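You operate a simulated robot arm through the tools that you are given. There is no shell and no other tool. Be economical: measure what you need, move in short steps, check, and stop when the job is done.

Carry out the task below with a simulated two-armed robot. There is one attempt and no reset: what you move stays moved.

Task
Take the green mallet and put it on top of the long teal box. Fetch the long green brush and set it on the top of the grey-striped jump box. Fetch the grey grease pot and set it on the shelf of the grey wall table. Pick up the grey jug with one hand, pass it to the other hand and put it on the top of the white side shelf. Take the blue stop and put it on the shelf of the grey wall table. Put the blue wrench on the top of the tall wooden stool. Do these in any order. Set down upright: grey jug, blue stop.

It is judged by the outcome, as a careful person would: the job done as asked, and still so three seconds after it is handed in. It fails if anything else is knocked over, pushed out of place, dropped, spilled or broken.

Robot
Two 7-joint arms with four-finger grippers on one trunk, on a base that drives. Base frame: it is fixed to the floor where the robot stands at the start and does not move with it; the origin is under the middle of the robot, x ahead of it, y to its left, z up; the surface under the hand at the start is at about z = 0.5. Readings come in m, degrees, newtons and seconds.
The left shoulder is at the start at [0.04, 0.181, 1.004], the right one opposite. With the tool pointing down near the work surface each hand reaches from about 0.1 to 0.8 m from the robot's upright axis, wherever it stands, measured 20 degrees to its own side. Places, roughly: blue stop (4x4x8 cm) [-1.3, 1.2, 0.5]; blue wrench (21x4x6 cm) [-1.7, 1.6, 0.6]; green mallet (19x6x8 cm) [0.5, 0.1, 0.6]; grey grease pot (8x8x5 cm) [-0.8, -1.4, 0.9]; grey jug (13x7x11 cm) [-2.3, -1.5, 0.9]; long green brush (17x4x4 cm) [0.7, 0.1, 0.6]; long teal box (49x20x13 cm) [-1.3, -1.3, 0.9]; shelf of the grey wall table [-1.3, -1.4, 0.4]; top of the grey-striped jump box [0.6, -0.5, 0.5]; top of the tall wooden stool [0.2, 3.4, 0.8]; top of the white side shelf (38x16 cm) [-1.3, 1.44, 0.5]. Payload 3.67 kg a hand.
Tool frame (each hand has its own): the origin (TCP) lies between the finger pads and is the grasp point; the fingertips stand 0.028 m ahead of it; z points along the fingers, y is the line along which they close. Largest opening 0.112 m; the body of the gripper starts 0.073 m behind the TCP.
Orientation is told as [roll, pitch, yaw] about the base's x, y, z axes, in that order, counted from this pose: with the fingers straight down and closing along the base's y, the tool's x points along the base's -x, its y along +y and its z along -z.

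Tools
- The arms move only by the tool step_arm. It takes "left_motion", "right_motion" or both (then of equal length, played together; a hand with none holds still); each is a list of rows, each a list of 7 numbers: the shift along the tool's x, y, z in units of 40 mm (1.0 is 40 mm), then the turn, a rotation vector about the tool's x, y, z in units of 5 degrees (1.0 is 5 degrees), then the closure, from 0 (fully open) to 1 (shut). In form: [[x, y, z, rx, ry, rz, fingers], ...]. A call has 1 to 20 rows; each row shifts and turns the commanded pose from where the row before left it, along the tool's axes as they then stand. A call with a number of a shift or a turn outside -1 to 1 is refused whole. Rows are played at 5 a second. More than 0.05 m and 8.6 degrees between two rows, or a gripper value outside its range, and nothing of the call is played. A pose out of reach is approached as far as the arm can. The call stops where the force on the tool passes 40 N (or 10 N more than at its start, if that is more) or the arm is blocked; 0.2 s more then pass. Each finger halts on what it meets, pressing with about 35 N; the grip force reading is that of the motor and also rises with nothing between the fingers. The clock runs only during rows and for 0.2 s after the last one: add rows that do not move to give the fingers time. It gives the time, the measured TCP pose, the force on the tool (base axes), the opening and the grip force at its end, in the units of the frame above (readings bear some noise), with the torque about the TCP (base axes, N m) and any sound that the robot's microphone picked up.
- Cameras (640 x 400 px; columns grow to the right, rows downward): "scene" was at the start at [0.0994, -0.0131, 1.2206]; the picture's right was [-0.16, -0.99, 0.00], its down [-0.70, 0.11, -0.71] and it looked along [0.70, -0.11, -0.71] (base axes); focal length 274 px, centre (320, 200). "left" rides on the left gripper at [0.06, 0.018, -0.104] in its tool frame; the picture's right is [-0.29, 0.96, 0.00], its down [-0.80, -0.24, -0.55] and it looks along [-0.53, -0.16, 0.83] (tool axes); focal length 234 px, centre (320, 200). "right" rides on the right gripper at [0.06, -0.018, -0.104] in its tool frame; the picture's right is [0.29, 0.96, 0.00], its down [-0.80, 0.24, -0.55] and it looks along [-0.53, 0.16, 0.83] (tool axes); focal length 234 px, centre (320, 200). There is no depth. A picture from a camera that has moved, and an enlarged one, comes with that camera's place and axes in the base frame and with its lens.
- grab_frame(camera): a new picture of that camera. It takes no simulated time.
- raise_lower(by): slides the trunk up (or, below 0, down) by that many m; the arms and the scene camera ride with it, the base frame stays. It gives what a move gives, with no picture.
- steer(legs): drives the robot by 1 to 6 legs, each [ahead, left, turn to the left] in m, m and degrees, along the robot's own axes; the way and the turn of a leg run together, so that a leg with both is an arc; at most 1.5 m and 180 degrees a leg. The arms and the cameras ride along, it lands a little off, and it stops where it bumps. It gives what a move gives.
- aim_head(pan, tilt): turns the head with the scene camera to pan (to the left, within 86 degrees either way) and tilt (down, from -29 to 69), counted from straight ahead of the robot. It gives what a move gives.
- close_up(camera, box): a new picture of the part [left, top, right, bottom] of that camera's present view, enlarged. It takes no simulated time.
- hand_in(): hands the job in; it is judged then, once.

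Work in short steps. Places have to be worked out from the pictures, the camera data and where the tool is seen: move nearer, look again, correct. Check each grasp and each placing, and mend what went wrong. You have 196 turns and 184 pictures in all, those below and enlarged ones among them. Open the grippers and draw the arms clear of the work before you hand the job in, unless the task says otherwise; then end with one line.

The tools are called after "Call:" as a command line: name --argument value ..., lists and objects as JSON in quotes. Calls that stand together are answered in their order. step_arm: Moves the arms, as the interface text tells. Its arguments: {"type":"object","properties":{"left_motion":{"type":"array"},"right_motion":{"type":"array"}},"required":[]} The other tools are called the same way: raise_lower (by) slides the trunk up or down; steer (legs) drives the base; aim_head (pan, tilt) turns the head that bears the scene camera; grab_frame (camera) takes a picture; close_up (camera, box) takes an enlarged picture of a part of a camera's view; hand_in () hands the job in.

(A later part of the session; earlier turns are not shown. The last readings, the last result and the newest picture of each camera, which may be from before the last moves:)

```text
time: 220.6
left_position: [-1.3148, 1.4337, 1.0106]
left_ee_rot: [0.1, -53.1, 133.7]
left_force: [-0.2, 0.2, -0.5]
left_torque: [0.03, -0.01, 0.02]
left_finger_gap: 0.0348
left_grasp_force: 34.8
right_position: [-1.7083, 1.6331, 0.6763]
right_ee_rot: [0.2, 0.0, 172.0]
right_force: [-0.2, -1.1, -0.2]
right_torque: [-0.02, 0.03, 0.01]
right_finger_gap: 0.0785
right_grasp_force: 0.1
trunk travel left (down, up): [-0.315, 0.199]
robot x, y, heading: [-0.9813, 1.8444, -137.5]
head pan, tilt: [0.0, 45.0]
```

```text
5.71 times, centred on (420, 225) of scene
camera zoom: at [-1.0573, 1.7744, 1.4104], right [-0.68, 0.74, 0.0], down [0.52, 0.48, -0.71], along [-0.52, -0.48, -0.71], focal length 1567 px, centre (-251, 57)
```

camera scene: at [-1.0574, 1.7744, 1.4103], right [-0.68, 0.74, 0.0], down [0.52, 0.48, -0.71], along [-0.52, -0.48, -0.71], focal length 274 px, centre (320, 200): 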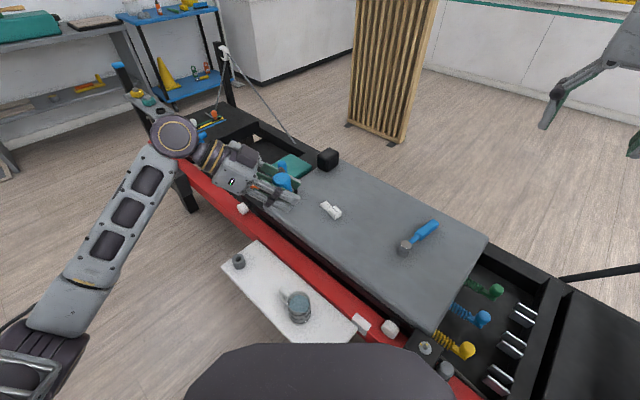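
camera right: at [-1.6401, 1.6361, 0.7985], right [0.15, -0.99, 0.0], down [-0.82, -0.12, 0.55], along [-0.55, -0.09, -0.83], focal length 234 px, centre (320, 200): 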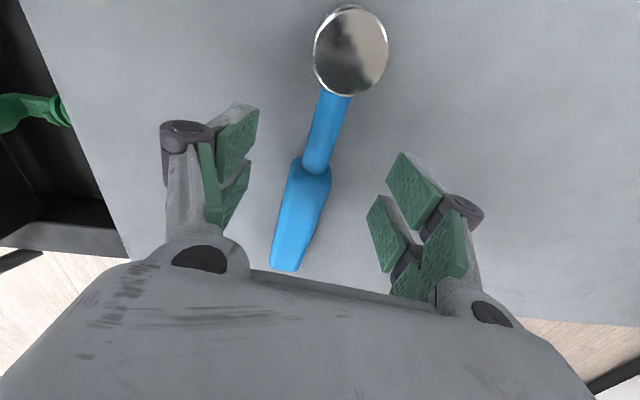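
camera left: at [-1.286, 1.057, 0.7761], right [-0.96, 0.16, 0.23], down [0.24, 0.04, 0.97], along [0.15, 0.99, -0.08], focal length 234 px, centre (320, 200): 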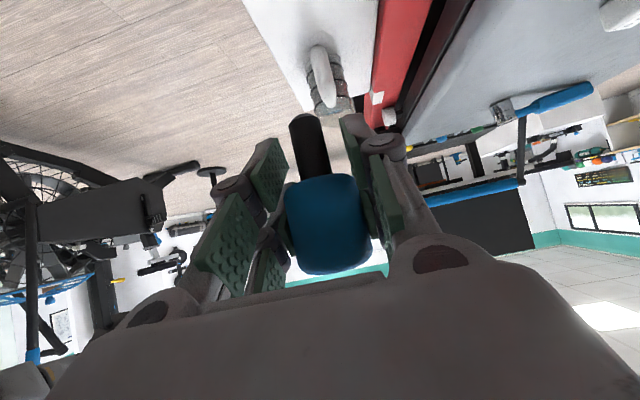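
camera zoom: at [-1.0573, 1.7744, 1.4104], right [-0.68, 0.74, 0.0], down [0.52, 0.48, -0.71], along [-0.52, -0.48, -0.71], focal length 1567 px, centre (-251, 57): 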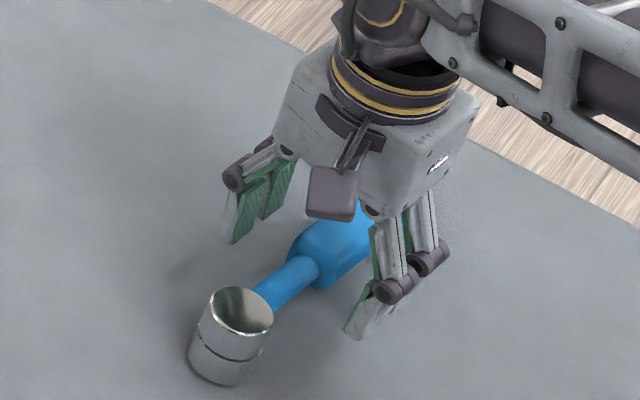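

Call:
step_arm --right_motion '[[0, 0, 0, 0, 0, 0, 0.5], [0, 0, 0, 0, 0, 0, 0.7], [0, 0, 0, 0, 0, 0, 0.9], [0, 0, 0, 0, 0, 0, 1], [0, 0, 0, 0, 0, 0, 1]]'

Call:
close_up --camera "scene" --box '[370, 190, 470, 260]'

```text
time: 221.8
left_position: [-1.3136, 1.433, 1.0109]
left_ee_rot: [0.0, -53.0, 133.6]
left_force: [-0.4, -1.1, -0.7]
left_torque: [0.01, 0.03, -0.01]
left_finger_gap: 0.0348
left_grasp_force: 35.0
right_position: [-1.7072, 1.6319, 0.6774]
right_ee_rot: [0.3, 0.0, 172.0]
right_force: [-3.0, -7.2, 8.0]
right_torque: [-0.26, 0.16, 0.19]
right_finger_gap: 0.0305
right_grasp_force: 35.0
trunk travel left (down, up): [-0.315, 0.199]
robot x, y, heading: [-0.9816, 1.8423, -137.4]
head pan, tilt: [0.0, 45.0]
```

```text
5.71 times, centred on (420, 225) of scene
camera zoom: at [-1.0566, 1.774, 1.4104], right [-0.68, 0.74, 0.0], down [0.52, 0.48, -0.71], along [-0.52, -0.48, -0.71], focal length 1567 px, centre (-251, 57)
```

zoom: 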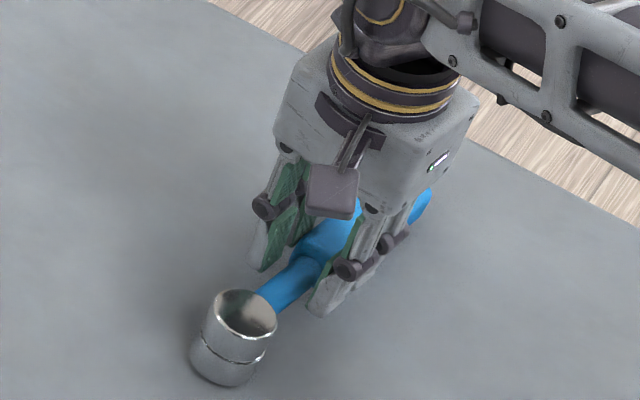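

Gripped with a gap of 0.031. I lift slowly and check for tilt.

Call:
step_arm --right_motion '[[0, 0, -0.3, 0, 0, 0, 1], [0, 0, -0.6, 0, 0, 0, 1], [0, 0, -0.8, 0, 0, 0, 1], [0, 0, -1, 0, 0, 0, 1], [0, 0, -1, 0, 0, 0, 1], [0, 0, -1, 0, 0, 0, 1], [0, 0, -1, 0, 0, 0, 1]]'

Call:
grab_frame --camera "scene"

Call:
grab_frame --camera "right"

```text
time: 223.3
left_position: [-1.315, 1.4324, 1.011]
left_ee_rot: [0.1, -53.1, 133.5]
left_force: [0.9, -0.5, -0.1]
left_torque: [-0.02, -0.01, -0.04]
left_finger_gap: 0.0348
left_grasp_force: 34.9
right_position: [-1.7065, 1.6358, 0.9066]
right_ee_rot: [0.1, 0.0, 172.1]
right_force: [0.2, 0.0, -3.3]
right_torque: [0.01, -0.01, 0.0]
right_finger_gap: 0.0306
right_grasp_force: 35.2
trunk travel left (down, up): [-0.315, 0.199]
robot x, y, heading: [-0.9827, 1.8429, -137.5]
head pan, tilt: [0.0, 45.0]
```

```text
73 pictures are left
camera scene: at [-1.0567, 1.7744, 1.4104], right [-0.68, 0.74, 0.0], down [0.52, 0.48, -0.71], along [-0.52, -0.48, -0.71], focal length 274 px, centre (320, 200)
```

scene: 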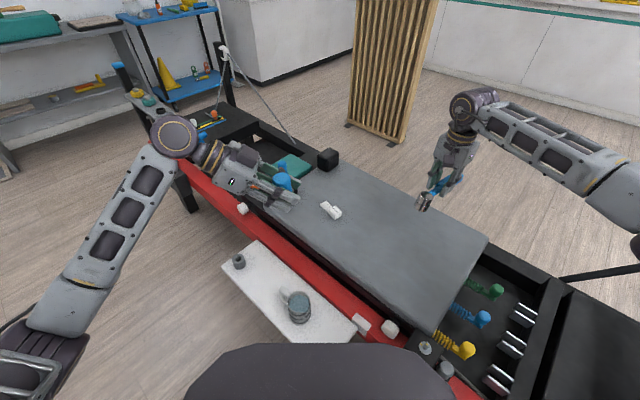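

```text
72 pictures are left
camera right: at [-1.6442, 1.6444, 1.0117], right [0.15, -0.99, 0.0], down [-0.82, -0.13, 0.55], along [-0.55, -0.09, -0.83], focal length 234 px, centre (320, 200)
```

right: 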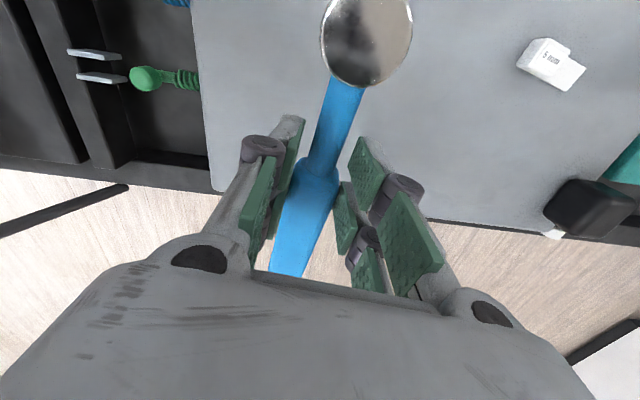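

The wrench is held. I raise it, tuck it in, back away from the table and turn toward the stool.

Call:
step_arm --right_motion '[[0, 0, -1, 0, 0, 0, 1], [0, 0, -1, 0, 0, 0, 1], [0, 0, -1, 0, 0, 0, 1], [0, 0, -1, 0, 0, 0, 1], [0.77, -0.53, 0, 0, 0, 0, 1], [0.77, -0.53, 0, 0, 0, 0, 1], [0.77, -0.53, 0, 0, 0, 0, 1], [0.77, -0.53, 0, 0, 0, 0, 1], [0.77, -0.53, 0, 0, 0, 0, 1], [0.77, -0.53, 0, 0, 0, 0, 1]]'

Call:
steer --legs '[[-0.6, 0, 0], [0, 0, -178]]'

Call:
aim_head --pan 0 --tilt 28

Call:
grab_frame --camera "scene"

```text
time: 225.6
left_position: [-1.3148, 1.4339, 1.012]
left_ee_rot: [0.3, -53.2, 133.5]
left_force: [0.4, 0.6, -0.8]
left_torque: [-0.01, 0.01, 0.03]
left_finger_gap: 0.035
left_grasp_force: 34.5
right_position: [-1.5062, 1.7363, 1.0663]
right_ee_rot: [0.2, 0.0, 171.9]
right_force: [-0.3, 0.5, -2.5]
right_torque: [0.01, 0.02, -0.02]
right_finger_gap: 0.0308
right_grasp_force: 35.1
trunk travel left (down, up): [-0.315, 0.199]
robot x, y, heading: [-0.9836, 1.8444, -137.5]
head pan, tilt: [0.0, 45.0]
```

```text
time: 237.0
left_position: [-0.2283, 2.6891, 1.0112]
left_ee_rot: [0.1, -53.1, -42.1]
left_force: [-0.3, -0.2, 0.2]
left_torque: [0.02, 0.03, -0.01]
left_finger_gap: 0.0351
left_grasp_force: 34.5
right_position: [-0.0142, 2.403, 1.0652]
right_ee_rot: [0.2, 0.1, -3.8]
right_force: [-0.4, 0.0, -2.8]
right_torque: [0.05, -0.01, 0.02]
right_finger_gap: 0.031
right_grasp_force: 34.6
trunk travel left (down, up): [-0.315, 0.199]
robot x, y, heading: [-0.5337, 2.2553, 46.7]
head pan, tilt: [0.0, 45.0]
```

```text
time: 237.8
left_position: [-0.2277, 2.6889, 1.0102]
left_ee_rot: [0.2, -53.1, -42.1]
left_force: [-0.2, -0.9, -1.7]
left_torque: [-0.02, -0.02, 0.0]
left_finger_gap: 0.0351
left_grasp_force: 35.1
right_position: [-0.0126, 2.4024, 1.0655]
right_ee_rot: [0.1, 0.0, -3.8]
right_force: [0.1, -0.4, -3.0]
right_torque: [-0.03, 0.02, -0.04]
right_finger_gap: 0.0307
right_grasp_force: 34.8
trunk travel left (down, up): [-0.315, 0.199]
robot x, y, heading: [-0.5298, 2.2529, 47.1]
head pan, tilt: [0.0, 28.0]
```

```text
71 pictures are left
camera scene: at [-0.4555, 2.3366, 1.436], right [0.73, -0.68, 0.0], down [-0.32, -0.34, -0.88], along [0.6, 0.64, -0.47], focal length 274 px, centre (320, 200)
```

scene: 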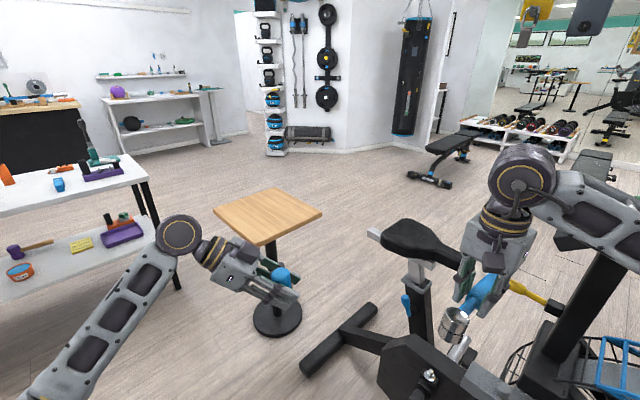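

The stool top is centred near (0.13, 3.33) at z ~0.78, with the bike to its south and a bench to the north-west. I approach from the south-west.

Call:
steer --legs '[[0.58, 0.31, 0], [0, 0, 13]]'

Call:
aim_head --pan -10 --tilt 45

Call:
grab_frame --camera "scene"

Call:
grab_frame --camera "right"

```text
time: 242.3
left_position: [-0.184, 3.3847, 1.0096]
left_ee_rot: [0.0, -53.2, -27.7]
left_force: [-0.3, 0.5, -1.1]
left_torque: [0.0, 0.01, 0.0]
left_finger_gap: 0.0348
left_grasp_force: 34.9
right_position: [0.0949, 3.159, 1.0668]
right_ee_rot: [0.2, -0.1, 10.6]
right_force: [0.2, 0.3, -3.3]
right_torque: [-0.02, -0.01, -0.01]
right_finger_gap: 0.0306
right_grasp_force: 34.9
trunk travel left (down, up): [-0.315, 0.199]
robot x, y, heading: [-0.3667, 2.8882, 61.3]
head pan, tilt: [0.0, 28.0]
```

```text
time: 243.1
left_position: [-0.1832, 3.3837, 1.0107]
left_ee_rot: [-0.1, -53.1, -27.5]
left_force: [0.4, -1.3, -1.0]
left_torque: [-0.01, -0.02, 0.01]
left_finger_gap: 0.035
left_grasp_force: 35.1
right_position: [0.0947, 3.1595, 1.0648]
right_ee_rot: [0.2, 0.1, 10.6]
right_force: [0.6, 0.2, -2.8]
right_torque: [-0.01, -0.01, -0.02]
right_finger_gap: 0.0306
right_grasp_force: 34.9
trunk travel left (down, up): [-0.315, 0.199]
robot x, y, heading: [-0.372, 2.8902, 61.2]
head pan, tilt: [-10.0, 45.0]
```

```text
70 pictures are left
camera scene: at [-0.3089, 2.9688, 1.4104], right [0.78, -0.63, 0.0], down [-0.44, -0.55, -0.71], along [0.44, 0.55, -0.71], focal length 274 px, centre (320, 200)
```

scene: 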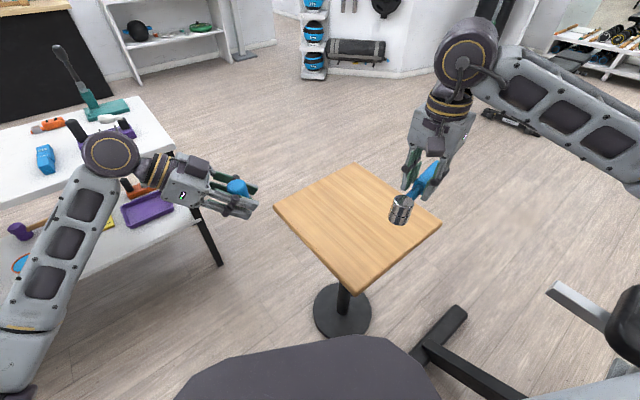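

```text
69 pictures are left
camera right: at [0.0399, 3.1293, 1.1708], right [-0.46, 0.89, 0.0], down [0.74, 0.38, 0.55], along [0.49, 0.26, -0.83], focal length 234 px, centre (320, 200)
```

right: 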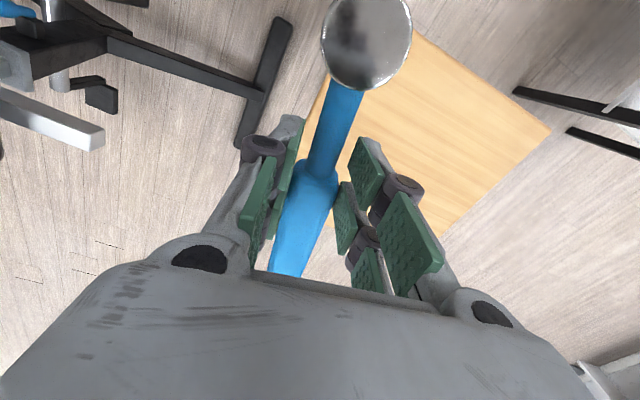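

The stool top is at z about 0.745, x -0.04..0.33, y 3.16..3.56. I move the wrench over its centre and lower to just above it.

Call:
step_arm --right_motion '[[-0.455, 0.935, 0, 0, 0, 0, 1], [-0.455, 0.935, 0, 0, 0, 0, 1], [-0.455, 0.935, 0, 0, 0, 0, 1], [-0.455, 0.935, 0, 0, 0, 0, 1], [-0.455, 0.935, 0, 0, 0, 0, 1], [0, 0, 1, 0, 0, 0, 1], [0, 0, 1, 0, 0, 0, 1], [0, 0, 1, 0, 0, 0, 1], [0, 0, 1, 0, 0, 0, 1], [0, 0, 1, 0, 0, 0, 1], [0, 0, 0.6, 0, 0, 0, 1]]'

Call:
grab_frame --camera "scene"

```text
time: 245.5
left_position: [-0.1825, 3.3842, 1.011]
left_ee_rot: [0.0, -53.0, -27.7]
left_force: [-0.2, -0.4, -0.8]
left_torque: [0.02, 0.01, -0.02]
left_finger_gap: 0.035
left_grasp_force: 35.5
right_position: [0.1521, 3.3625, 0.8422]
right_ee_rot: [0.2, 0.0, 10.6]
right_force: [0.1, 0.1, -3.7]
right_torque: [0.0, 0.04, 0.0]
right_finger_gap: 0.0307
right_grasp_force: 34.7
trunk travel left (down, up): [-0.315, 0.199]
robot x, y, heading: [-0.3672, 2.8892, 61.2]
head pan, tilt: [-10.0, 45.0]
```

```text
68 pictures are left
camera scene: at [-0.3085, 2.9688, 1.4103], right [0.78, -0.63, 0.0], down [-0.44, -0.55, -0.71], along [0.44, 0.55, -0.71], focal length 274 px, centre (320, 200)
```

scene: 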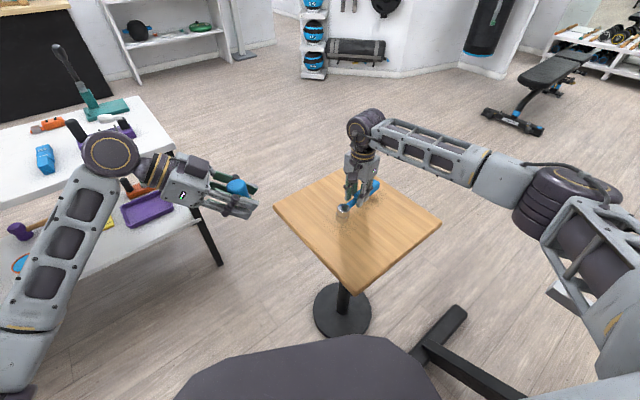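

Well centred. I lower in small steps toward contact.

Call:
step_arm --right_motion '[[0, 0, 0.5, 0, 0, 0, 1], [0, 0, 0.4, 0, 0, 0, 1], [0, 0, 0.2, 0, 0, 0, 1], [0, 0, 0.1, 0, 0, 0, 1], [0, 0, 0, 0, 0, 0, 1]]'

Call:
close_up --camera "scene" --box '[280, 130, 440, 250]'

```text
time: 246.3
left_position: [-0.1848, 3.3822, 1.0123]
left_ee_rot: [0.1, -53.1, -27.9]
left_force: [0.5, -0.2, -0.3]
left_torque: [-0.04, 0.03, -0.05]
left_finger_gap: 0.035
left_grasp_force: 35.4
right_position: [0.1514, 3.3652, 0.8154]
right_ee_rot: [1.1, -0.3, 10.5]
right_force: [-10.3, -18.4, 26.5]
right_torque: [-0.63, -0.68, -0.56]
right_finger_gap: 0.0307
right_grasp_force: 35.4
trunk travel left (down, up): [-0.315, 0.199]
robot x, y, heading: [-0.3721, 2.8875, 61.4]
head pan, tilt: [-10.0, 45.0]
stopped in row 3 (right hand): the force on the tool passed its limit at 46 N (the readings are from after the stop); the commanded pose is now the measured one
```

```text
3.33 times, centred on (360, 190) of scene
camera zoom: at [-0.311, 2.9664, 1.4107], right [0.78, -0.63, 0.0], down [-0.44, -0.55, -0.71], along [0.44, 0.55, -0.71], focal length 914 px, centre (187, 233)
```

zoom: 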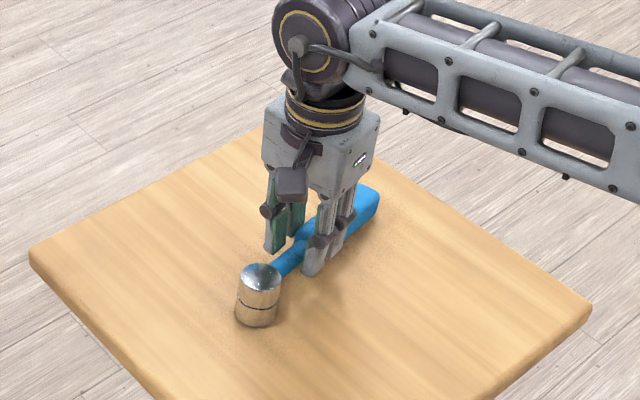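

Contact at z = 0.815. I ease up slightly, then release and rise.

Call:
step_arm --right_motion '[[0, 0, -0.08, 0, 0, 0, 1], [0, 0, 0, 0, 0, 0, 1]]'

Call:
step_arm --right_motion '[[0, 0, 0, 0, 0, 0, 0.65], [0, 0, 0, 0, 0, 0, 0.5], [0, 0, 0, 0, 0, 0, 0.3], [0, 0, 0, 0, 0, 0, 0.3], [0, 0, -0.5, 0, 0, 0, 0.3], [0, 0, -1, 0, 0, 0, 0.3], [0, 0, -1, 0, 0, 0, 0.3], [0, 0, -1, 0, 0, 0, 0.3], [0, 0, -1, 0, 0, 0, 0.3], [0, 0, -1, 0, 0, 0, 0.3]]'

Call:
grab_frame --camera "scene"

```text
time: 246.9
left_position: [-0.1849, 3.3826, 1.011]
left_ee_rot: [0.2, -53.1, -27.9]
left_force: [-0.7, 0.0, -1.8]
left_torque: [0.0, 0.03, 0.04]
left_finger_gap: 0.0351
left_grasp_force: 35.1
right_position: [0.1512, 3.3658, 0.8167]
right_ee_rot: [1.0, -0.3, 10.6]
right_force: [-9.0, -6.9, 10.0]
right_torque: [-0.11, -0.11, -0.18]
right_finger_gap: 0.0305
right_grasp_force: 35.3
trunk travel left (down, up): [-0.315, 0.199]
robot x, y, heading: [-0.3718, 2.8901, 61.3]
head pan, tilt: [-10.0, 45.0]
```

```text
time: 249.1
left_position: [-0.1838, 3.383, 1.0109]
left_ee_rot: [0.1, -53.1, -27.8]
left_force: [0.2, -0.5, -1.6]
left_torque: [0.0, 0.0, 0.03]
left_finger_gap: 0.035
left_grasp_force: 34.6
right_position: [0.1527, 3.3617, 1.0359]
right_ee_rot: [0.9, -0.2, 10.6]
right_force: [0.2, -0.5, 0.4]
right_torque: [0.03, -0.02, 0.02]
right_finger_gap: 0.0783
right_grasp_force: 0.1
trunk travel left (down, up): [-0.315, 0.199]
robot x, y, heading: [-0.3721, 2.8886, 61.2]
head pan, tilt: [-10.0, 45.0]
```

```text
66 pictures are left
camera scene: at [-0.3099, 2.9681, 1.4104], right [0.78, -0.63, 0.0], down [-0.44, -0.55, -0.71], along [0.44, 0.55, -0.71], focal length 274 px, centre (320, 200)
```

scene: 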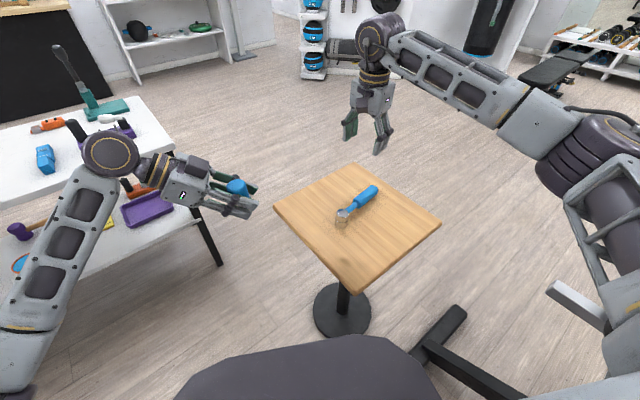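

The wrench rests on the stool. I retract the right hand, back out, turn left and drive back toward the wall table with the stop.

Call:
step_arm --right_motion '[[0, 0, -1, 0, 0, 0, 0.3], [0.66, -0.81, 0, 0, 0, 0, 0.3], [0.66, -0.81, 0, 0, 0, 0, 0.3], [0.66, -0.81, 0, 0, 0, 0, 0.3], [0.66, -0.81, 0, 0, 0, 0, 0.3], [0.66, -0.81, 0, 0, 0, 0, 0.3], [0.66, -0.81, 0, 0, 0, 0, 0.3]]'

Call:
steer --legs '[[-0.64, -0.1, 0], [0, 0, 120], [0, 0, 89]]'

Call:
aim_head --pan 0 --tilt 25

Call:
grab_frame --camera "scene"

```text
time: 250.7
left_position: [-0.1838, 3.3816, 1.0116]
left_ee_rot: [0.1, -53.0, -27.8]
left_force: [-0.6, 0.0, 0.1]
left_torque: [0.03, -0.01, 0.01]
left_finger_gap: 0.0351
left_grasp_force: 35.0
right_position: [0.0306, 3.138, 1.0707]
right_ee_rot: [1.0, -0.4, 10.5]
right_force: [0.4, -0.6, 0.3]
right_torque: [0.02, 0.0, 0.0]
right_finger_gap: 0.0786
right_grasp_force: 0.2
trunk travel left (down, up): [-0.315, 0.199]
robot x, y, heading: [-0.3652, 2.8856, 61.1]
head pan, tilt: [-10.0, 45.0]
```

```text
time: 264.0
left_position: [-0.4963, 1.755, 1.011]
left_ee_rot: [0.1, -53.1, -178.2]
left_force: [-0.3, 0.7, -0.2]
left_torque: [-0.02, -0.02, 0.03]
left_finger_gap: 0.0349
left_grasp_force: 35.2
right_position: [-0.8016, 1.8636, 1.0713]
right_ee_rot: [1.0, -0.3, -140.1]
right_force: [-0.8, 0.4, -1.1]
right_torque: [-0.01, 0.02, 0.05]
right_finger_gap: 0.0785
right_grasp_force: 0.1
trunk travel left (down, up): [-0.315, 0.199]
robot x, y, heading: [-0.5784, 2.2762, -89.1]
head pan, tilt: [-10.0, 45.0]
```

```text
time: 264.8
left_position: [-0.4943, 1.7554, 1.0112]
left_ee_rot: [0.1, -53.1, -178.2]
left_force: [0.5, -0.5, -0.8]
left_torque: [-0.04, -0.01, 0.02]
left_finger_gap: 0.0348
left_grasp_force: 34.8
right_position: [-0.8015, 1.8641, 1.0707]
right_ee_rot: [1.0, -0.2, -140.0]
right_force: [-0.1, -0.2, 0.1]
right_torque: [-0.01, 0.0, -0.01]
right_finger_gap: 0.0788
right_grasp_force: 0.1
trunk travel left (down, up): [-0.315, 0.199]
robot x, y, heading: [-0.5799, 2.2798, -89.3]
head pan, tilt: [0.0, 25.0]
```

```text
65 pictures are left
camera scene: at [-0.5782, 2.1657, 1.4409], right [-1.0, -0.01, 0.0], down [0.0, 0.42, -0.91], along [0.01, -0.91, -0.42], focal length 274 px, centre (320, 200)
```

scene: 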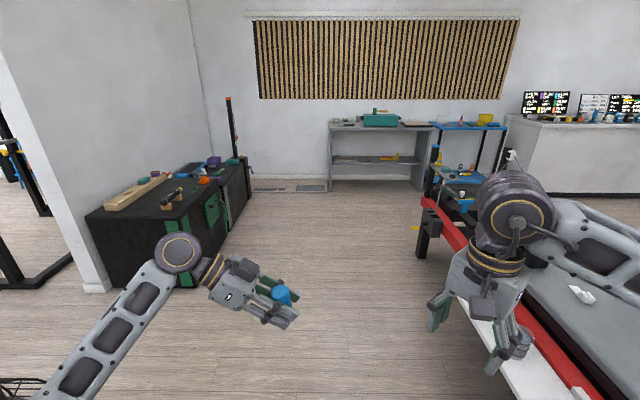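

The corridor is clear (and the far box is indeed the grey-striped one, with the brush). I drive to the wall table.

Call:
steer --legs '[[1.45, 0, 0], [1.0, 0, -0.5], [0, -0.65, 0]]'

Call:
aim_head --pan 0 --tilt 40

Call:
grab_frame --camera "scene"

```text
time: 280.6
left_position: [-1.1512, -0.7129, 1.0115]
left_ee_rot: [0.1, -53.1, -179.0]
left_force: [-0.6, -0.5, -1.4]
left_torque: [0.02, -0.01, 0.0]
left_finger_gap: 0.0349
left_grasp_force: 35.2
right_position: [-1.456, -0.6013, 1.0693]
right_ee_rot: [1.0, -0.2, -140.7]
right_force: [-0.3, -0.1, -0.1]
right_torque: [0.03, 0.0, 0.02]
right_finger_gap: 0.0784
right_grasp_force: 0.1
trunk travel left (down, up): [-0.315, 0.199]
robot x, y, heading: [-1.2263, -0.1862, -90.3]
head pan, tilt: [0.0, 25.0]
```

```text
time: 281.4
left_position: [-1.1513, -0.7135, 1.0101]
left_ee_rot: [0.1, -53.1, -178.8]
left_force: [0.2, -0.8, -0.9]
left_torque: [-0.03, -0.01, -0.04]
left_finger_gap: 0.0349
left_grasp_force: 34.9
right_position: [-1.4562, -0.6002, 1.071]
right_ee_rot: [1.1, -0.3, -140.7]
right_force: [-0.2, 0.3, -0.3]
right_torque: [0.03, -0.01, -0.03]
right_finger_gap: 0.0783
right_grasp_force: 0.0
trunk travel left (down, up): [-0.315, 0.199]
robot x, y, heading: [-1.2287, -0.1856, -90.0]
head pan, tilt: [0.0, 40.0]
```

```text
64 pictures are left
camera scene: at [-1.2277, -0.2942, 1.4177], right [-1.0, 0.0, 0.0], down [0.0, 0.64, -0.77], along [0.0, -0.77, -0.64], focal length 274 px, centre (320, 200)
```

scene: 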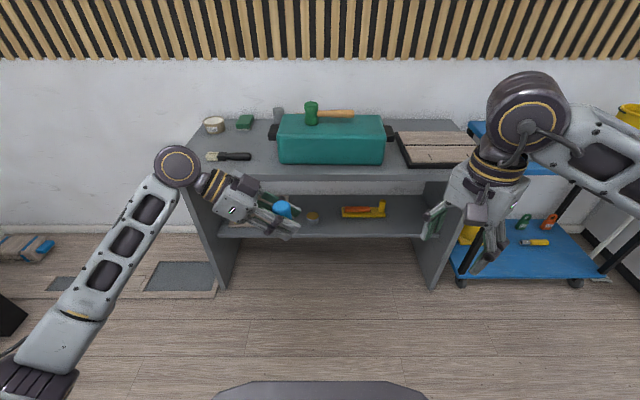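

Stop destination: in front of the yellow tool at about (-1.31, -1.315), clear of the pot. I move the left hand outward and swing it to point forward.

Call:
step_arm --left_motion '[[0.54, 0.4, -0.72, 0, 0, 0, 1], [0.54, 0.4, -0.72, 0, 0, 0, 1], [0.54, 0.4, -0.72, 0, 0, 0, 1], [0.54, 0.4, -0.72, 0, 0, 0, 1], [0.54, 0.4, -0.72, 0, 0, 0, 1]]'

Call:
step_arm --left_motion '[[0, 0, 0, -0.799, 0, -0.602, 1], [0, 0, 0, -0.799, 0, -0.602, 1], [0, 0, 0, -0.799, 0, -0.602, 1], [0, 0, 0, -0.799, 0, -0.602, 1], [0, 0, 0, -0.799, 0, -0.602, 1], [0, 0, 0, -0.799, 0, -0.602, 1], [0, 0, 0, -0.799, 0, -0.602, 1], [0, 0, 0, -0.799, 0, -0.602, 1], [0, 0, 0, -0.799, 0, -0.602, 1], [0, 0, 0, -0.799, 0, -0.602, 1], [0, 0, 0, -0.799, 0, -0.602, 1], [0, 0, 0, -0.799, 0, -0.602, 1], [0, 0, 0, -0.799, 0, -0.602, 1], [0, 0, 0, -0.799, 0, -0.602, 1], [0, 0, 0, -0.799, 0, -0.602, 1], [0, 0, 0, -0.799, 0, -0.602, 1], [0, 0, 0, -0.799, 0, -0.602, 1], [0, 0, 0, -0.799, 0, -0.602, 1]]'

Call:
grab_frame --camera "scene"

```text
time: 282.6
left_position: [-0.9685, -0.7911, 1.0121]
left_ee_rot: [0.1, -53.1, -179.0]
left_force: [-0.2, 0.0, -1.1]
left_torque: [0.01, 0.03, -0.01]
left_finger_gap: 0.035
left_grasp_force: 35.1
right_position: [-1.4555, -0.6007, 1.0714]
right_ee_rot: [0.9, -0.3, -140.7]
right_force: [-0.3, 0.2, -0.7]
right_torque: [0.01, 0.01, 0.0]
right_finger_gap: 0.0787
right_grasp_force: 0.1
trunk travel left (down, up): [-0.315, 0.199]
robot x, y, heading: [-1.2258, -0.1904, -90.1]
head pan, tilt: [0.0, 40.0]
```

```text
time: 286.4
left_position: [-0.9694, -0.7881, 1.0121]
left_ee_rot: [-0.1, -53.0, -88.7]
left_force: [0.3, -1.0, -1.0]
left_torque: [0.01, -0.03, -0.01]
left_finger_gap: 0.035
left_grasp_force: 35.1
right_position: [-1.456, -0.6006, 1.07]
right_ee_rot: [1.0, -0.2, -140.7]
right_force: [0.2, -0.3, 0.0]
right_torque: [0.02, -0.02, 0.01]
right_finger_gap: 0.0786
right_grasp_force: 0.0
trunk travel left (down, up): [-0.315, 0.199]
robot x, y, heading: [-1.2278, -0.1864, -90.1]
head pan, tilt: [0.0, 40.0]
```

```text
63 pictures are left
camera scene: at [-1.2283, -0.2943, 1.4176], right [-1.0, 0.0, 0.0], down [0.0, 0.64, -0.77], along [0.0, -0.77, -0.64], focal length 274 px, centre (320, 200)
```

scene: 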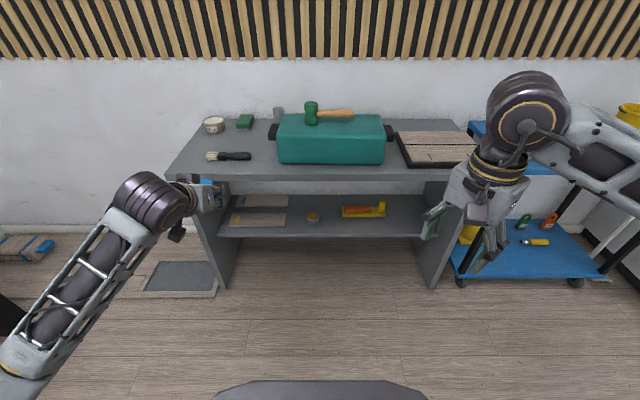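

I lower the trunk and the hand, then drive up so that the hand goes under the table top.

Call:
raise_lower --by -0.3

Call:
step_arm --left_motion '[[0.8, 0, 0.6, 0, 0, 0, 1], [0.8, 0, 0.6, 0, 0, 0, 1], [0.8, 0, 0.6, 0, 0, 0, 1], [0.8, 0, 0.6, 0, 0, 0, 1], [0.8, 0, 0.6, 0, 0, 0, 1]]'

Call:
steer --legs '[[0, -0.28, 0], [0.35, 0, 0]]'

Call:
grab_frame --camera "scene"

Call:
grab_frame --camera "left"

```text
time: 289.4
left_position: [-0.9697, -0.7885, 0.7124]
left_ee_rot: [0.0, -53.0, -88.8]
left_force: [-1.0, 0.3, -0.6]
left_torque: [0.01, 0.01, -0.01]
left_finger_gap: 0.0349
left_grasp_force: 34.6
right_position: [-1.4557, -0.6003, 0.7713]
right_ee_rot: [0.9, -0.3, -140.6]
right_force: [-0.4, 0.4, -0.4]
right_torque: [-0.02, -0.05, 0.0]
right_finger_gap: 0.0783
right_grasp_force: 0.2
trunk travel left (down, up): [-0.015, 0.499]
robot x, y, heading: [-1.2267, -0.1853, -90.2]
head pan, tilt: [0.0, 40.0]
```

```text
time: 290.6
left_position: [-0.9665, -0.7872, 0.5105]
left_ee_rot: [0.1, -53.1, -88.7]
left_force: [0.3, -0.2, -1.0]
left_torque: [0.02, -0.01, -0.02]
left_finger_gap: 0.0349
left_grasp_force: 35.2
right_position: [-1.4566, -0.601, 0.7714]
right_ee_rot: [1.1, -0.3, -140.7]
right_force: [0.0, -0.7, 0.8]
right_torque: [0.01, -0.01, -0.02]
right_finger_gap: 0.0784
right_grasp_force: 0.1
trunk travel left (down, up): [-0.015, 0.499]
robot x, y, heading: [-1.2262, -0.1869, -90.3]
head pan, tilt: [0.0, 40.0]
```

```text
time: 294.4
left_position: [-1.2376, -1.1173, 0.5101]
left_ee_rot: [-0.1, -53.1, -88.2]
left_force: [0.4, -0.2, -1.6]
left_torque: [0.01, -0.02, -0.03]
left_finger_gap: 0.0349
left_grasp_force: 34.4
right_position: [-1.7281, -0.9352, 0.771]
right_ee_rot: [1.0, -0.2, -140.1]
right_force: [0.0, -0.2, 0.8]
right_torque: [-0.02, 0.01, -0.01]
right_finger_gap: 0.0785
right_grasp_force: 0.1
trunk travel left (down, up): [-0.015, 0.499]
robot x, y, heading: [-1.5008, -0.5206, -89.8]
head pan, tilt: [0.0, 40.0]
```

```text
62 pictures are left
camera scene: at [-1.5038, -0.6273, 1.1181], right [-1.0, -0.01, 0.0], down [-0.01, 0.64, -0.77], along [0.01, -0.77, -0.64], focal length 274 px, centre (320, 200)
```

scene: 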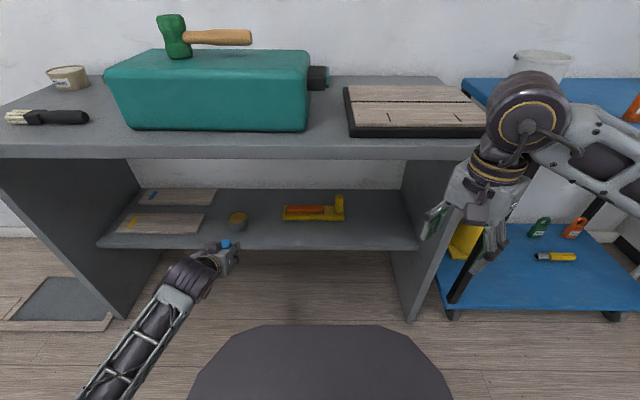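

```text
61 pictures are left
camera left: at [-1.2233, -0.9974, 0.5252], right [0.96, -0.14, 0.23], down [-0.24, -0.04, 0.97], along [-0.13, -0.99, -0.08], focal length 234 px, centre (320, 200)
```

left: 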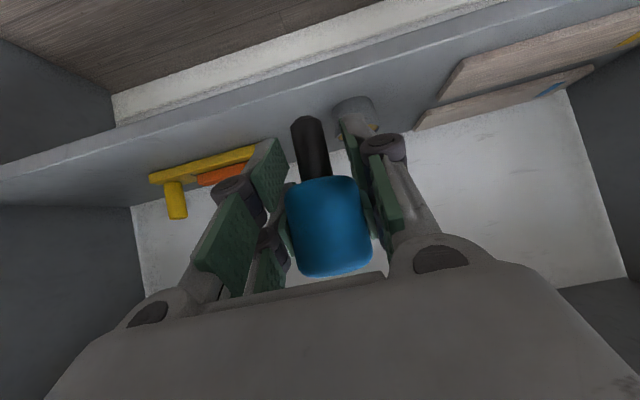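

The free gap between the pot (x -1.18) and the yellow tool (from x -1.35) is confirmed. I move the stop in above (-1.30, -1.31).

Call:
step_arm --left_motion '[[-0.566, -0.31, 0.75, 0, 0, 0, 1], [-0.566, -0.31, 0.75, 0, 0, 0, 1], [-0.566, -0.31, 0.75, 0, 0, 0, 1], [-0.566, -0.31, 0.75, 0, 0, 0, 1], [-0.566, -0.31, 0.75, 0, 0, 0, 1], [0.5, 0, 0.377, 0, 0, 0, 1]]'

Call:
grab_frame --camera "scene"

Call:
grab_frame --camera "left"

```text
time: 295.8
left_position: [-1.2936, -1.3068, 0.4842]
left_ee_rot: [0.0, -53.1, -88.2]
left_force: [-1.1, 0.1, -0.6]
left_torque: [0.01, -0.02, 0.01]
left_finger_gap: 0.035
left_grasp_force: 35.4
right_position: [-1.7279, -0.9354, 0.77]
right_ee_rot: [1.0, -0.3, -140.1]
right_force: [0.2, 0.0, 0.3]
right_torque: [0.0, -0.03, 0.01]
right_finger_gap: 0.0784
right_grasp_force: 0.1
trunk travel left (down, up): [-0.015, 0.499]
robot x, y, heading: [-1.506, -0.5199, -89.8]
head pan, tilt: [0.0, 40.0]
```

```text
60 pictures are left
camera scene: at [-1.5038, -0.6268, 1.1181], right [-1.0, -0.01, 0.0], down [-0.01, 0.64, -0.77], along [0.01, -0.77, -0.64], focal length 274 px, centre (320, 200)
```

scene: 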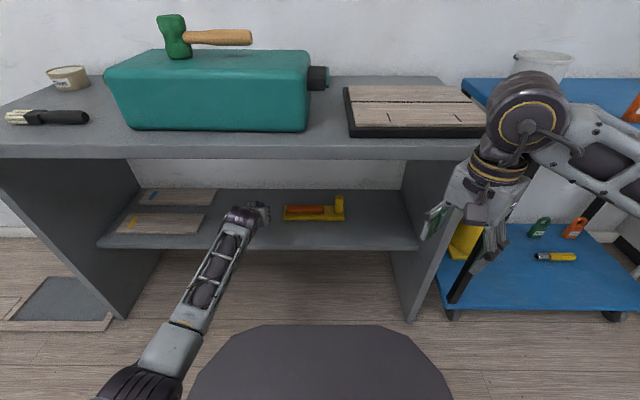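

```text
59 pictures are left
camera left: at [-1.2796, -1.1867, 0.4997], right [0.96, -0.14, 0.23], down [-0.24, -0.04, 0.97], along [-0.13, -0.99, -0.08], focal length 234 px, centre (320, 200)
```

left: 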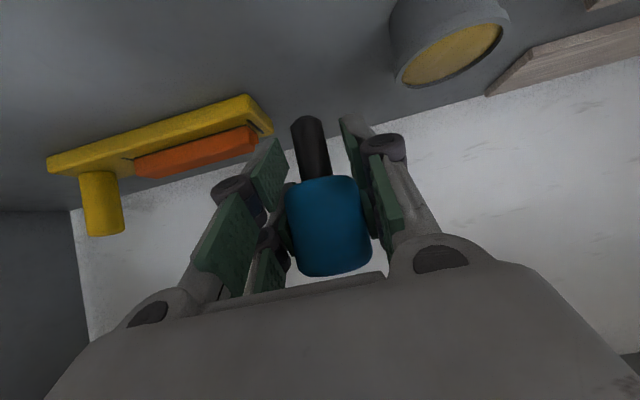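

Call:
step_arm --left_motion '[[0.4, 0, 0.3, 0, 0, 0, 1], [0.4, 0, 0.3, 0, 0, 0, 1], [0.3, 0, 0.225, 0, 0, 0, 1], [0.1, 0, 0.075, 0, 0, 0, 1], [0, 0, 0, 0, 0, 0, 1]]'

Call:
grab_frame --camera "left"

```text
time: 297.0
left_position: [-1.2938, -1.3068, 0.4262]
left_ee_rot: [0.0, -53.2, -88.2]
left_force: [-0.3, -1.2, -1.1]
left_torque: [-0.03, 0.0, 0.02]
left_finger_gap: 0.0347
left_grasp_force: 35.6
right_position: [-1.7287, -0.9358, 0.7707]
right_ee_rot: [1.0, -0.3, -140.2]
right_force: [-0.8, 0.9, 0.7]
right_torque: [-0.01, 0.02, 0.0]
right_finger_gap: 0.0784
right_grasp_force: 0.1
trunk travel left (down, up): [-0.015, 0.499]
robot x, y, heading: [-1.5005, -0.523, -89.5]
head pan, tilt: [0.0, 40.0]
```

```text
58 pictures are left
camera left: at [-1.2801, -1.1866, 0.4405], right [0.96, -0.14, 0.23], down [-0.24, -0.04, 0.97], along [-0.13, -0.99, -0.08], focal length 234 px, centre (320, 200)
```

left: 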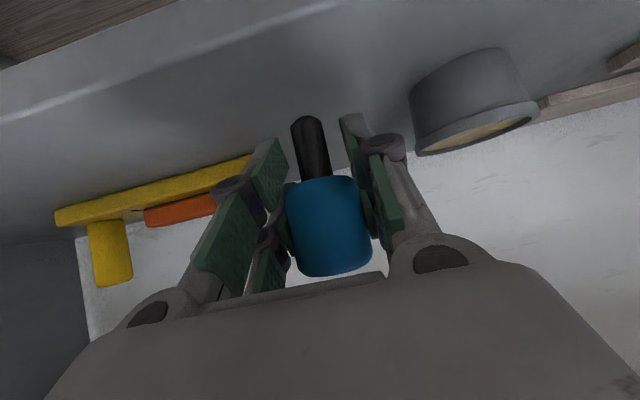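

I take an enlarged view to verify that the stop is vertical before contact.

Call:
close_up --camera "left" --box '[250, 90, 410, 290]'

```text
2.00 times, centred on (330, 190) of left
camera zoom: at [-1.2801, -1.1866, 0.4405], right [0.96, -0.14, 0.23], down [-0.24, -0.04, 0.97], along [-0.13, -0.99, -0.08], focal length 468 px, centre (300, 220)
```

zoom: 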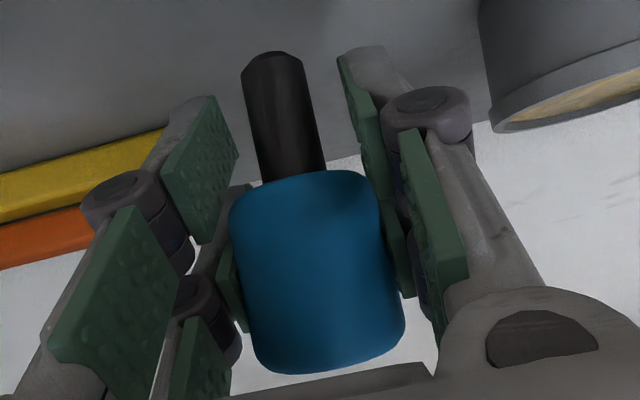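

The lean is about 1.5 degrees; I trim that and lower in 3 mm steps.

Call:
step_arm --left_motion '[[0, 0, 0, 0.18, 0, -0.24, 1], [0.06, 0, 0.045, 0, 0, 0, 1], [0.06, 0, 0.045, 0, 0, 0, 1], [0, 0, 0, 0, 0, 0, 1]]'

```text
time: 298.0
left_position: [-1.2935, -1.3069, 0.4192]
left_ee_rot: [-2.5, -53.0, -86.2]
left_force: [0.0, -1.1, -1.7]
left_torque: [0.02, 0.0, 0.01]
left_finger_gap: 0.035
left_grasp_force: 35.2
right_position: [-1.7289, -0.9349, 0.7721]
right_ee_rot: [1.0, -0.4, -140.1]
right_force: [-0.1, 0.8, -0.2]
right_torque: [0.04, -0.03, 0.0]
right_finger_gap: 0.0784
right_grasp_force: 0.0
trunk travel left (down, up): [-0.015, 0.499]
robot x, y, heading: [-1.5081, -0.5205, -89.5]
head pan, tilt: [0.0, 40.0]
```

Call:
step_arm --left_motion '[[0.06, 0, 0.045, 0, 0, 0, 1], [0.06, 0, 0.045, 0, 0, 0, 1], [0, 0, 0, 0, 0, 0, 1]]'

Call:
grab_frame --camera "left"

```text
time: 298.8
left_position: [-1.2948, -1.3049, 0.4133]
left_ee_rot: [-2.5, -53.0, -86.2]
left_force: [0.4, 0.1, -1.5]
left_torque: [-0.02, -0.01, -0.03]
left_finger_gap: 0.035
left_grasp_force: 35.0
right_position: [-1.729, -0.9348, 0.7716]
right_ee_rot: [1.1, -0.3, -140.0]
right_force: [-0.4, -0.1, -0.2]
right_torque: [-0.02, 0.03, 0.01]
right_finger_gap: 0.0782
right_grasp_force: 0.0
trunk travel left (down, up): [-0.015, 0.499]
robot x, y, heading: [-1.502, -0.519, -89.8]
head pan, tilt: [0.0, 40.0]
```

```text
56 pictures are left
camera left: at [-1.28, -1.1859, 0.4281], right [0.97, -0.14, 0.2], down [-0.21, -0.04, 0.98], along [-0.13, -0.99, -0.07], focal length 234 px, centre (320, 200)
```

left: 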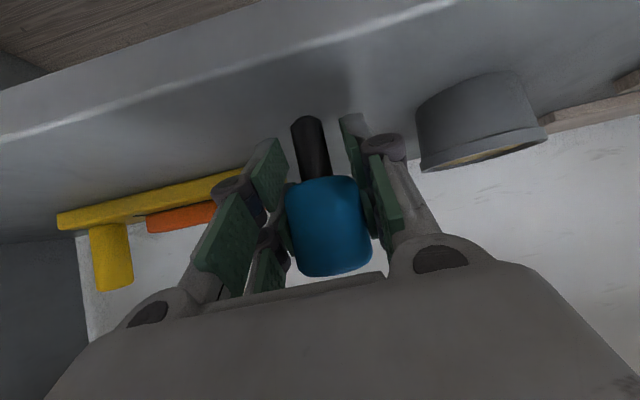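

Call:
step_arm --left_motion '[[0.06, 0, 0.045, 0, 0, 0, 1], [0.06, 0, 0.045, 0, 0, 0, 1], [0.06, 0, 0.045, 0, 0, 0, 1], [0, 0, 0, 0, 0, 0, 1]]'

```text
time: 299.8
left_position: [-1.296, -1.3056, 0.4033]
left_ee_rot: [-2.4, -53.1, -86.2]
left_force: [-0.6, -0.6, -1.3]
left_torque: [-0.02, 0.0, 0.06]
left_finger_gap: 0.0349
left_grasp_force: 34.7
right_position: [-1.7288, -0.9361, 0.7708]
right_ee_rot: [1.0, -0.3, -140.1]
right_force: [0.9, 0.0, -0.3]
right_torque: [0.03, 0.02, 0.01]
right_finger_gap: 0.0783
right_grasp_force: 0.0
trunk travel left (down, up): [-0.015, 0.499]
robot x, y, heading: [-1.504, -0.5237, -89.2]
head pan, tilt: [0.0, 40.0]
```

Call:
close_up --camera "left" --box '[250, 90, 410, 290]'

```text
2.00 times, centred on (330, 190) of left
camera zoom: at [-1.2803, -1.1864, 0.4187], right [0.97, -0.14, 0.2], down [-0.21, -0.04, 0.98], along [-0.13, -0.99, -0.07], focal length 468 px, centre (300, 220)
```

zoom: 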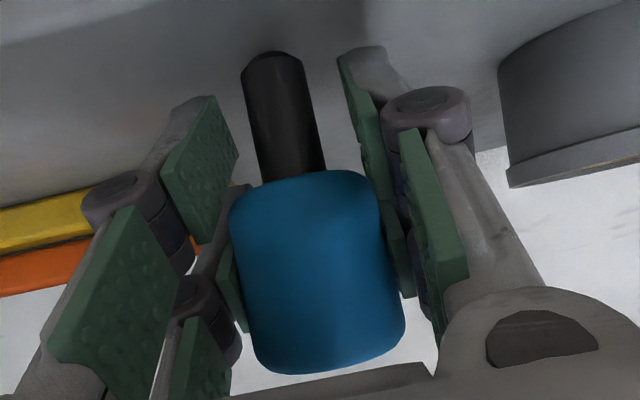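

Call:
step_arm --left_motion '[[0.05, 0, 0.038, 0, 0, 0, 1], [0, 0, 0, 0, 0, 0, 1]]'

```text
time: 300.4
left_position: [-1.295, -1.3069, 0.4026]
left_ee_rot: [-2.5, -53.1, -86.2]
left_force: [-0.6, 0.3, 2.4]
left_torque: [0.03, 0.01, -0.02]
left_finger_gap: 0.0349
left_grasp_force: 35.3
right_position: [-1.7297, -0.9355, 0.7699]
right_ee_rot: [0.9, -0.4, -140.2]
right_force: [0.9, -0.1, 0.0]
right_torque: [0.03, -0.02, 0.04]
right_finger_gap: 0.0783
right_grasp_force: 0.1
trunk travel left (down, up): [-0.015, 0.499]
robot x, y, heading: [-1.5044, -0.5225, -89.5]
head pan, tilt: [0.0, 40.0]
```

Contact is just starting (+2.4 N). I seat it slightly more.

Call:
step_arm --left_motion '[[0.03, 0, 0.022, 0, 0, 0, 1], [0, 0, 0, 0, 0, 0, 1]]'

Call:
close_up --camera "left" --box '[250, 90, 410, 290]'

```text
time: 301.0
left_position: [-1.294, -1.3069, 0.4024]
left_ee_rot: [-2.5, -53.2, -86.2]
left_force: [1.6, 2.0, 10.2]
left_torque: [0.16, -0.1, -0.02]
left_finger_gap: 0.035
left_grasp_force: 34.6
right_position: [-1.7289, -0.9351, 0.7721]
right_ee_rot: [1.0, -0.2, -140.1]
right_force: [-0.1, 0.5, 0.6]
right_torque: [0.0, 0.02, 0.01]
right_finger_gap: 0.0782
right_grasp_force: 0.1
trunk travel left (down, up): [-0.015, 0.499]
robot x, y, heading: [-1.5038, -0.5227, -89.4]
head pan, tilt: [0.0, 40.0]
```

```text
2.00 times, centred on (330, 190) of left
camera zoom: at [-1.2799, -1.1862, 0.4167], right [0.97, -0.14, 0.21], down [-0.21, -0.04, 0.98], along [-0.13, -0.99, -0.07], focal length 468 px, centre (300, 220)
```

zoom: 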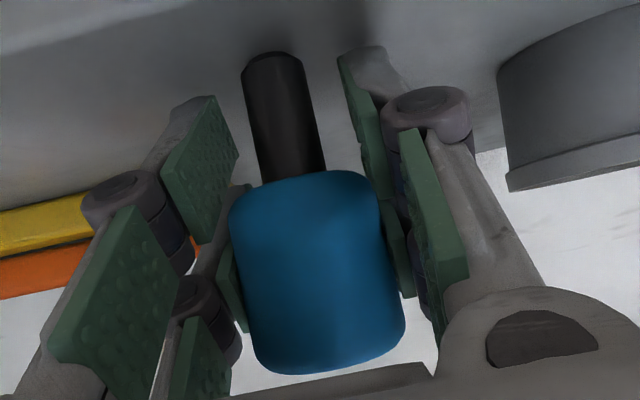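

The load is slightly on the near edge. I open by just a millimetre first, so that the stop settles while still guarded by the fingers.

Call:
step_arm --left_motion '[[0, 0, 0, 0, 0, 0, 0.68], [0, 0, 0, 0, 0, 0, 0.67], [0, 0, 0, 0, 0, 0, 0.66], [0, 0, 0, 0, 0, 0, 0.65], [0, 0, 0, 0, 0, 0, 0.65]]'

Call:
close_up --camera "left" --box '[250, 90, 410, 290]'

```text
time: 302.2
left_position: [-1.2945, -1.3065, 0.4015]
left_ee_rot: [-2.6, -53.2, -86.3]
left_force: [-0.1, -4.1, 9.4]
left_torque: [-0.22, -0.23, -0.09]
left_finger_gap: 0.0393
left_grasp_force: 0.1
right_position: [-1.7285, -0.9351, 0.7726]
right_ee_rot: [1.0, -0.4, -140.1]
right_force: [-0.6, -1.0, 0.0]
right_torque: [0.02, 0.03, 0.01]
right_finger_gap: 0.0784
right_grasp_force: 0.1
trunk travel left (down, up): [-0.015, 0.499]
robot x, y, heading: [-1.5021, -0.524, -89.4]
head pan, tilt: [0.0, 40.0]
```

```text
2.00 times, centred on (330, 190) of left
camera zoom: at [-1.2802, -1.1862, 0.4161], right [0.97, -0.14, 0.21], down [-0.21, -0.04, 0.98], along [-0.13, -0.99, -0.07], focal length 468 px, centre (300, 220)
```

zoom: 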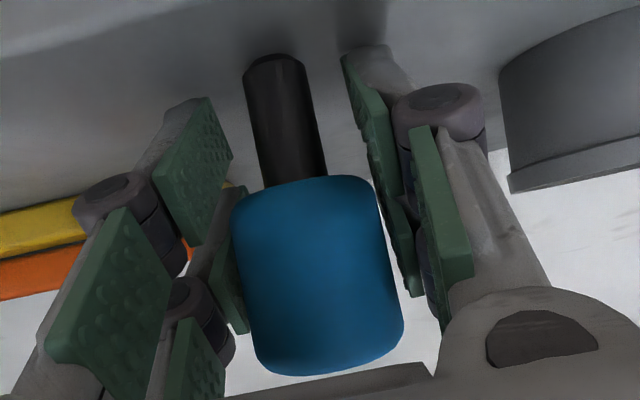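

The stop stands on its own, vertical. A fingertip is lightly on the shelf, so I rise 3 mm, centre by 1 mm, and open further.

Call:
step_arm --left_motion '[[-0.06, -0.03, -0.045, 0, 0, 0, 0.64], [0, 0, 0, 0, 0, 0, 0.6], [0, 0, 0, 0, 0, 0, 0.5], [0, 0, 0, 0, 0, 0, 0.4], [0, 0, 0, 0, 0, 0, 0.3]]'

Call:
grab_frame --camera "left"

```text
time: 303.4
left_position: [-1.2956, -1.3051, 0.4023]
left_ee_rot: [-2.5, -53.0, -86.2]
left_force: [1.9, 0.2, 0.0]
left_torque: [-0.01, 0.06, -0.06]
left_finger_gap: 0.0782
left_grasp_force: 0.0
right_position: [-1.7284, -0.9355, 0.7715]
right_ee_rot: [1.0, -0.3, -140.0]
right_force: [-0.7, 0.0, 0.7]
right_torque: [0.0, -0.03, 0.0]
right_finger_gap: 0.0782
right_grasp_force: 0.0
trunk travel left (down, up): [-0.015, 0.499]
robot x, y, heading: [-1.504, -0.52, -89.6]
head pan, tilt: [0.0, 40.0]
```

```text
52 pictures are left
camera left: at [-1.2815, -1.186, 0.4172], right [0.97, -0.14, 0.2], down [-0.21, -0.04, 0.98], along [-0.13, -0.99, -0.07], focal length 234 px, centre (320, 200)
```

left: 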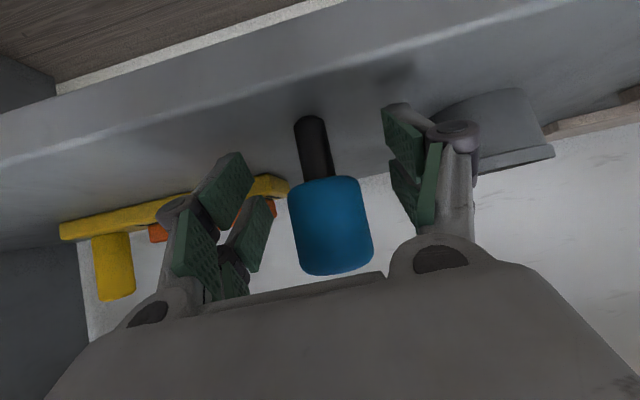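

The stop stands upright by itself. I withdraw straight back along the tool axis.

Call:
step_arm --left_motion '[[0, 0, -0.3, 0, 0, 0, 0.3], [0, 0, -0.5, 0, 0, 0, 0.3], [0, 0, -0.7, 0, 0, 0, 0.3], [0, 0, -0.7, 0, 0, 0, 0.3], [0, 0, -0.7, 0, 0, 0, 0.3]]'

Call:
grab_frame --camera "left"

```text
time: 304.6
left_position: [-1.2976, -1.2155, 0.4722]
left_ee_rot: [-2.5, -53.1, -86.2]
left_force: [-0.4, 0.7, 0.2]
left_torque: [-0.06, 0.0, 0.02]
left_finger_gap: 0.0784
left_grasp_force: 0.0
right_position: [-1.7281, -0.9349, 0.7727]
right_ee_rot: [1.1, -0.4, -140.2]
right_force: [-0.1, 0.3, -0.8]
right_torque: [0.01, -0.01, -0.04]
right_finger_gap: 0.0784
right_grasp_force: 0.1
trunk travel left (down, up): [-0.015, 0.499]
robot x, y, heading: [-1.5054, -0.5224, -89.7]
head pan, tilt: [0.0, 40.0]
```

```text
51 pictures are left
camera left: at [-1.2823, -1.096, 0.488], right [0.97, -0.14, 0.2], down [-0.21, -0.04, 0.98], along [-0.13, -0.99, -0.07], focal length 234 px, centre (320, 200)
```

left: 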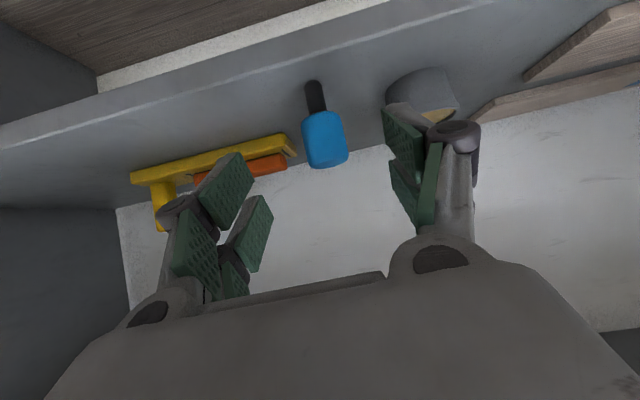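

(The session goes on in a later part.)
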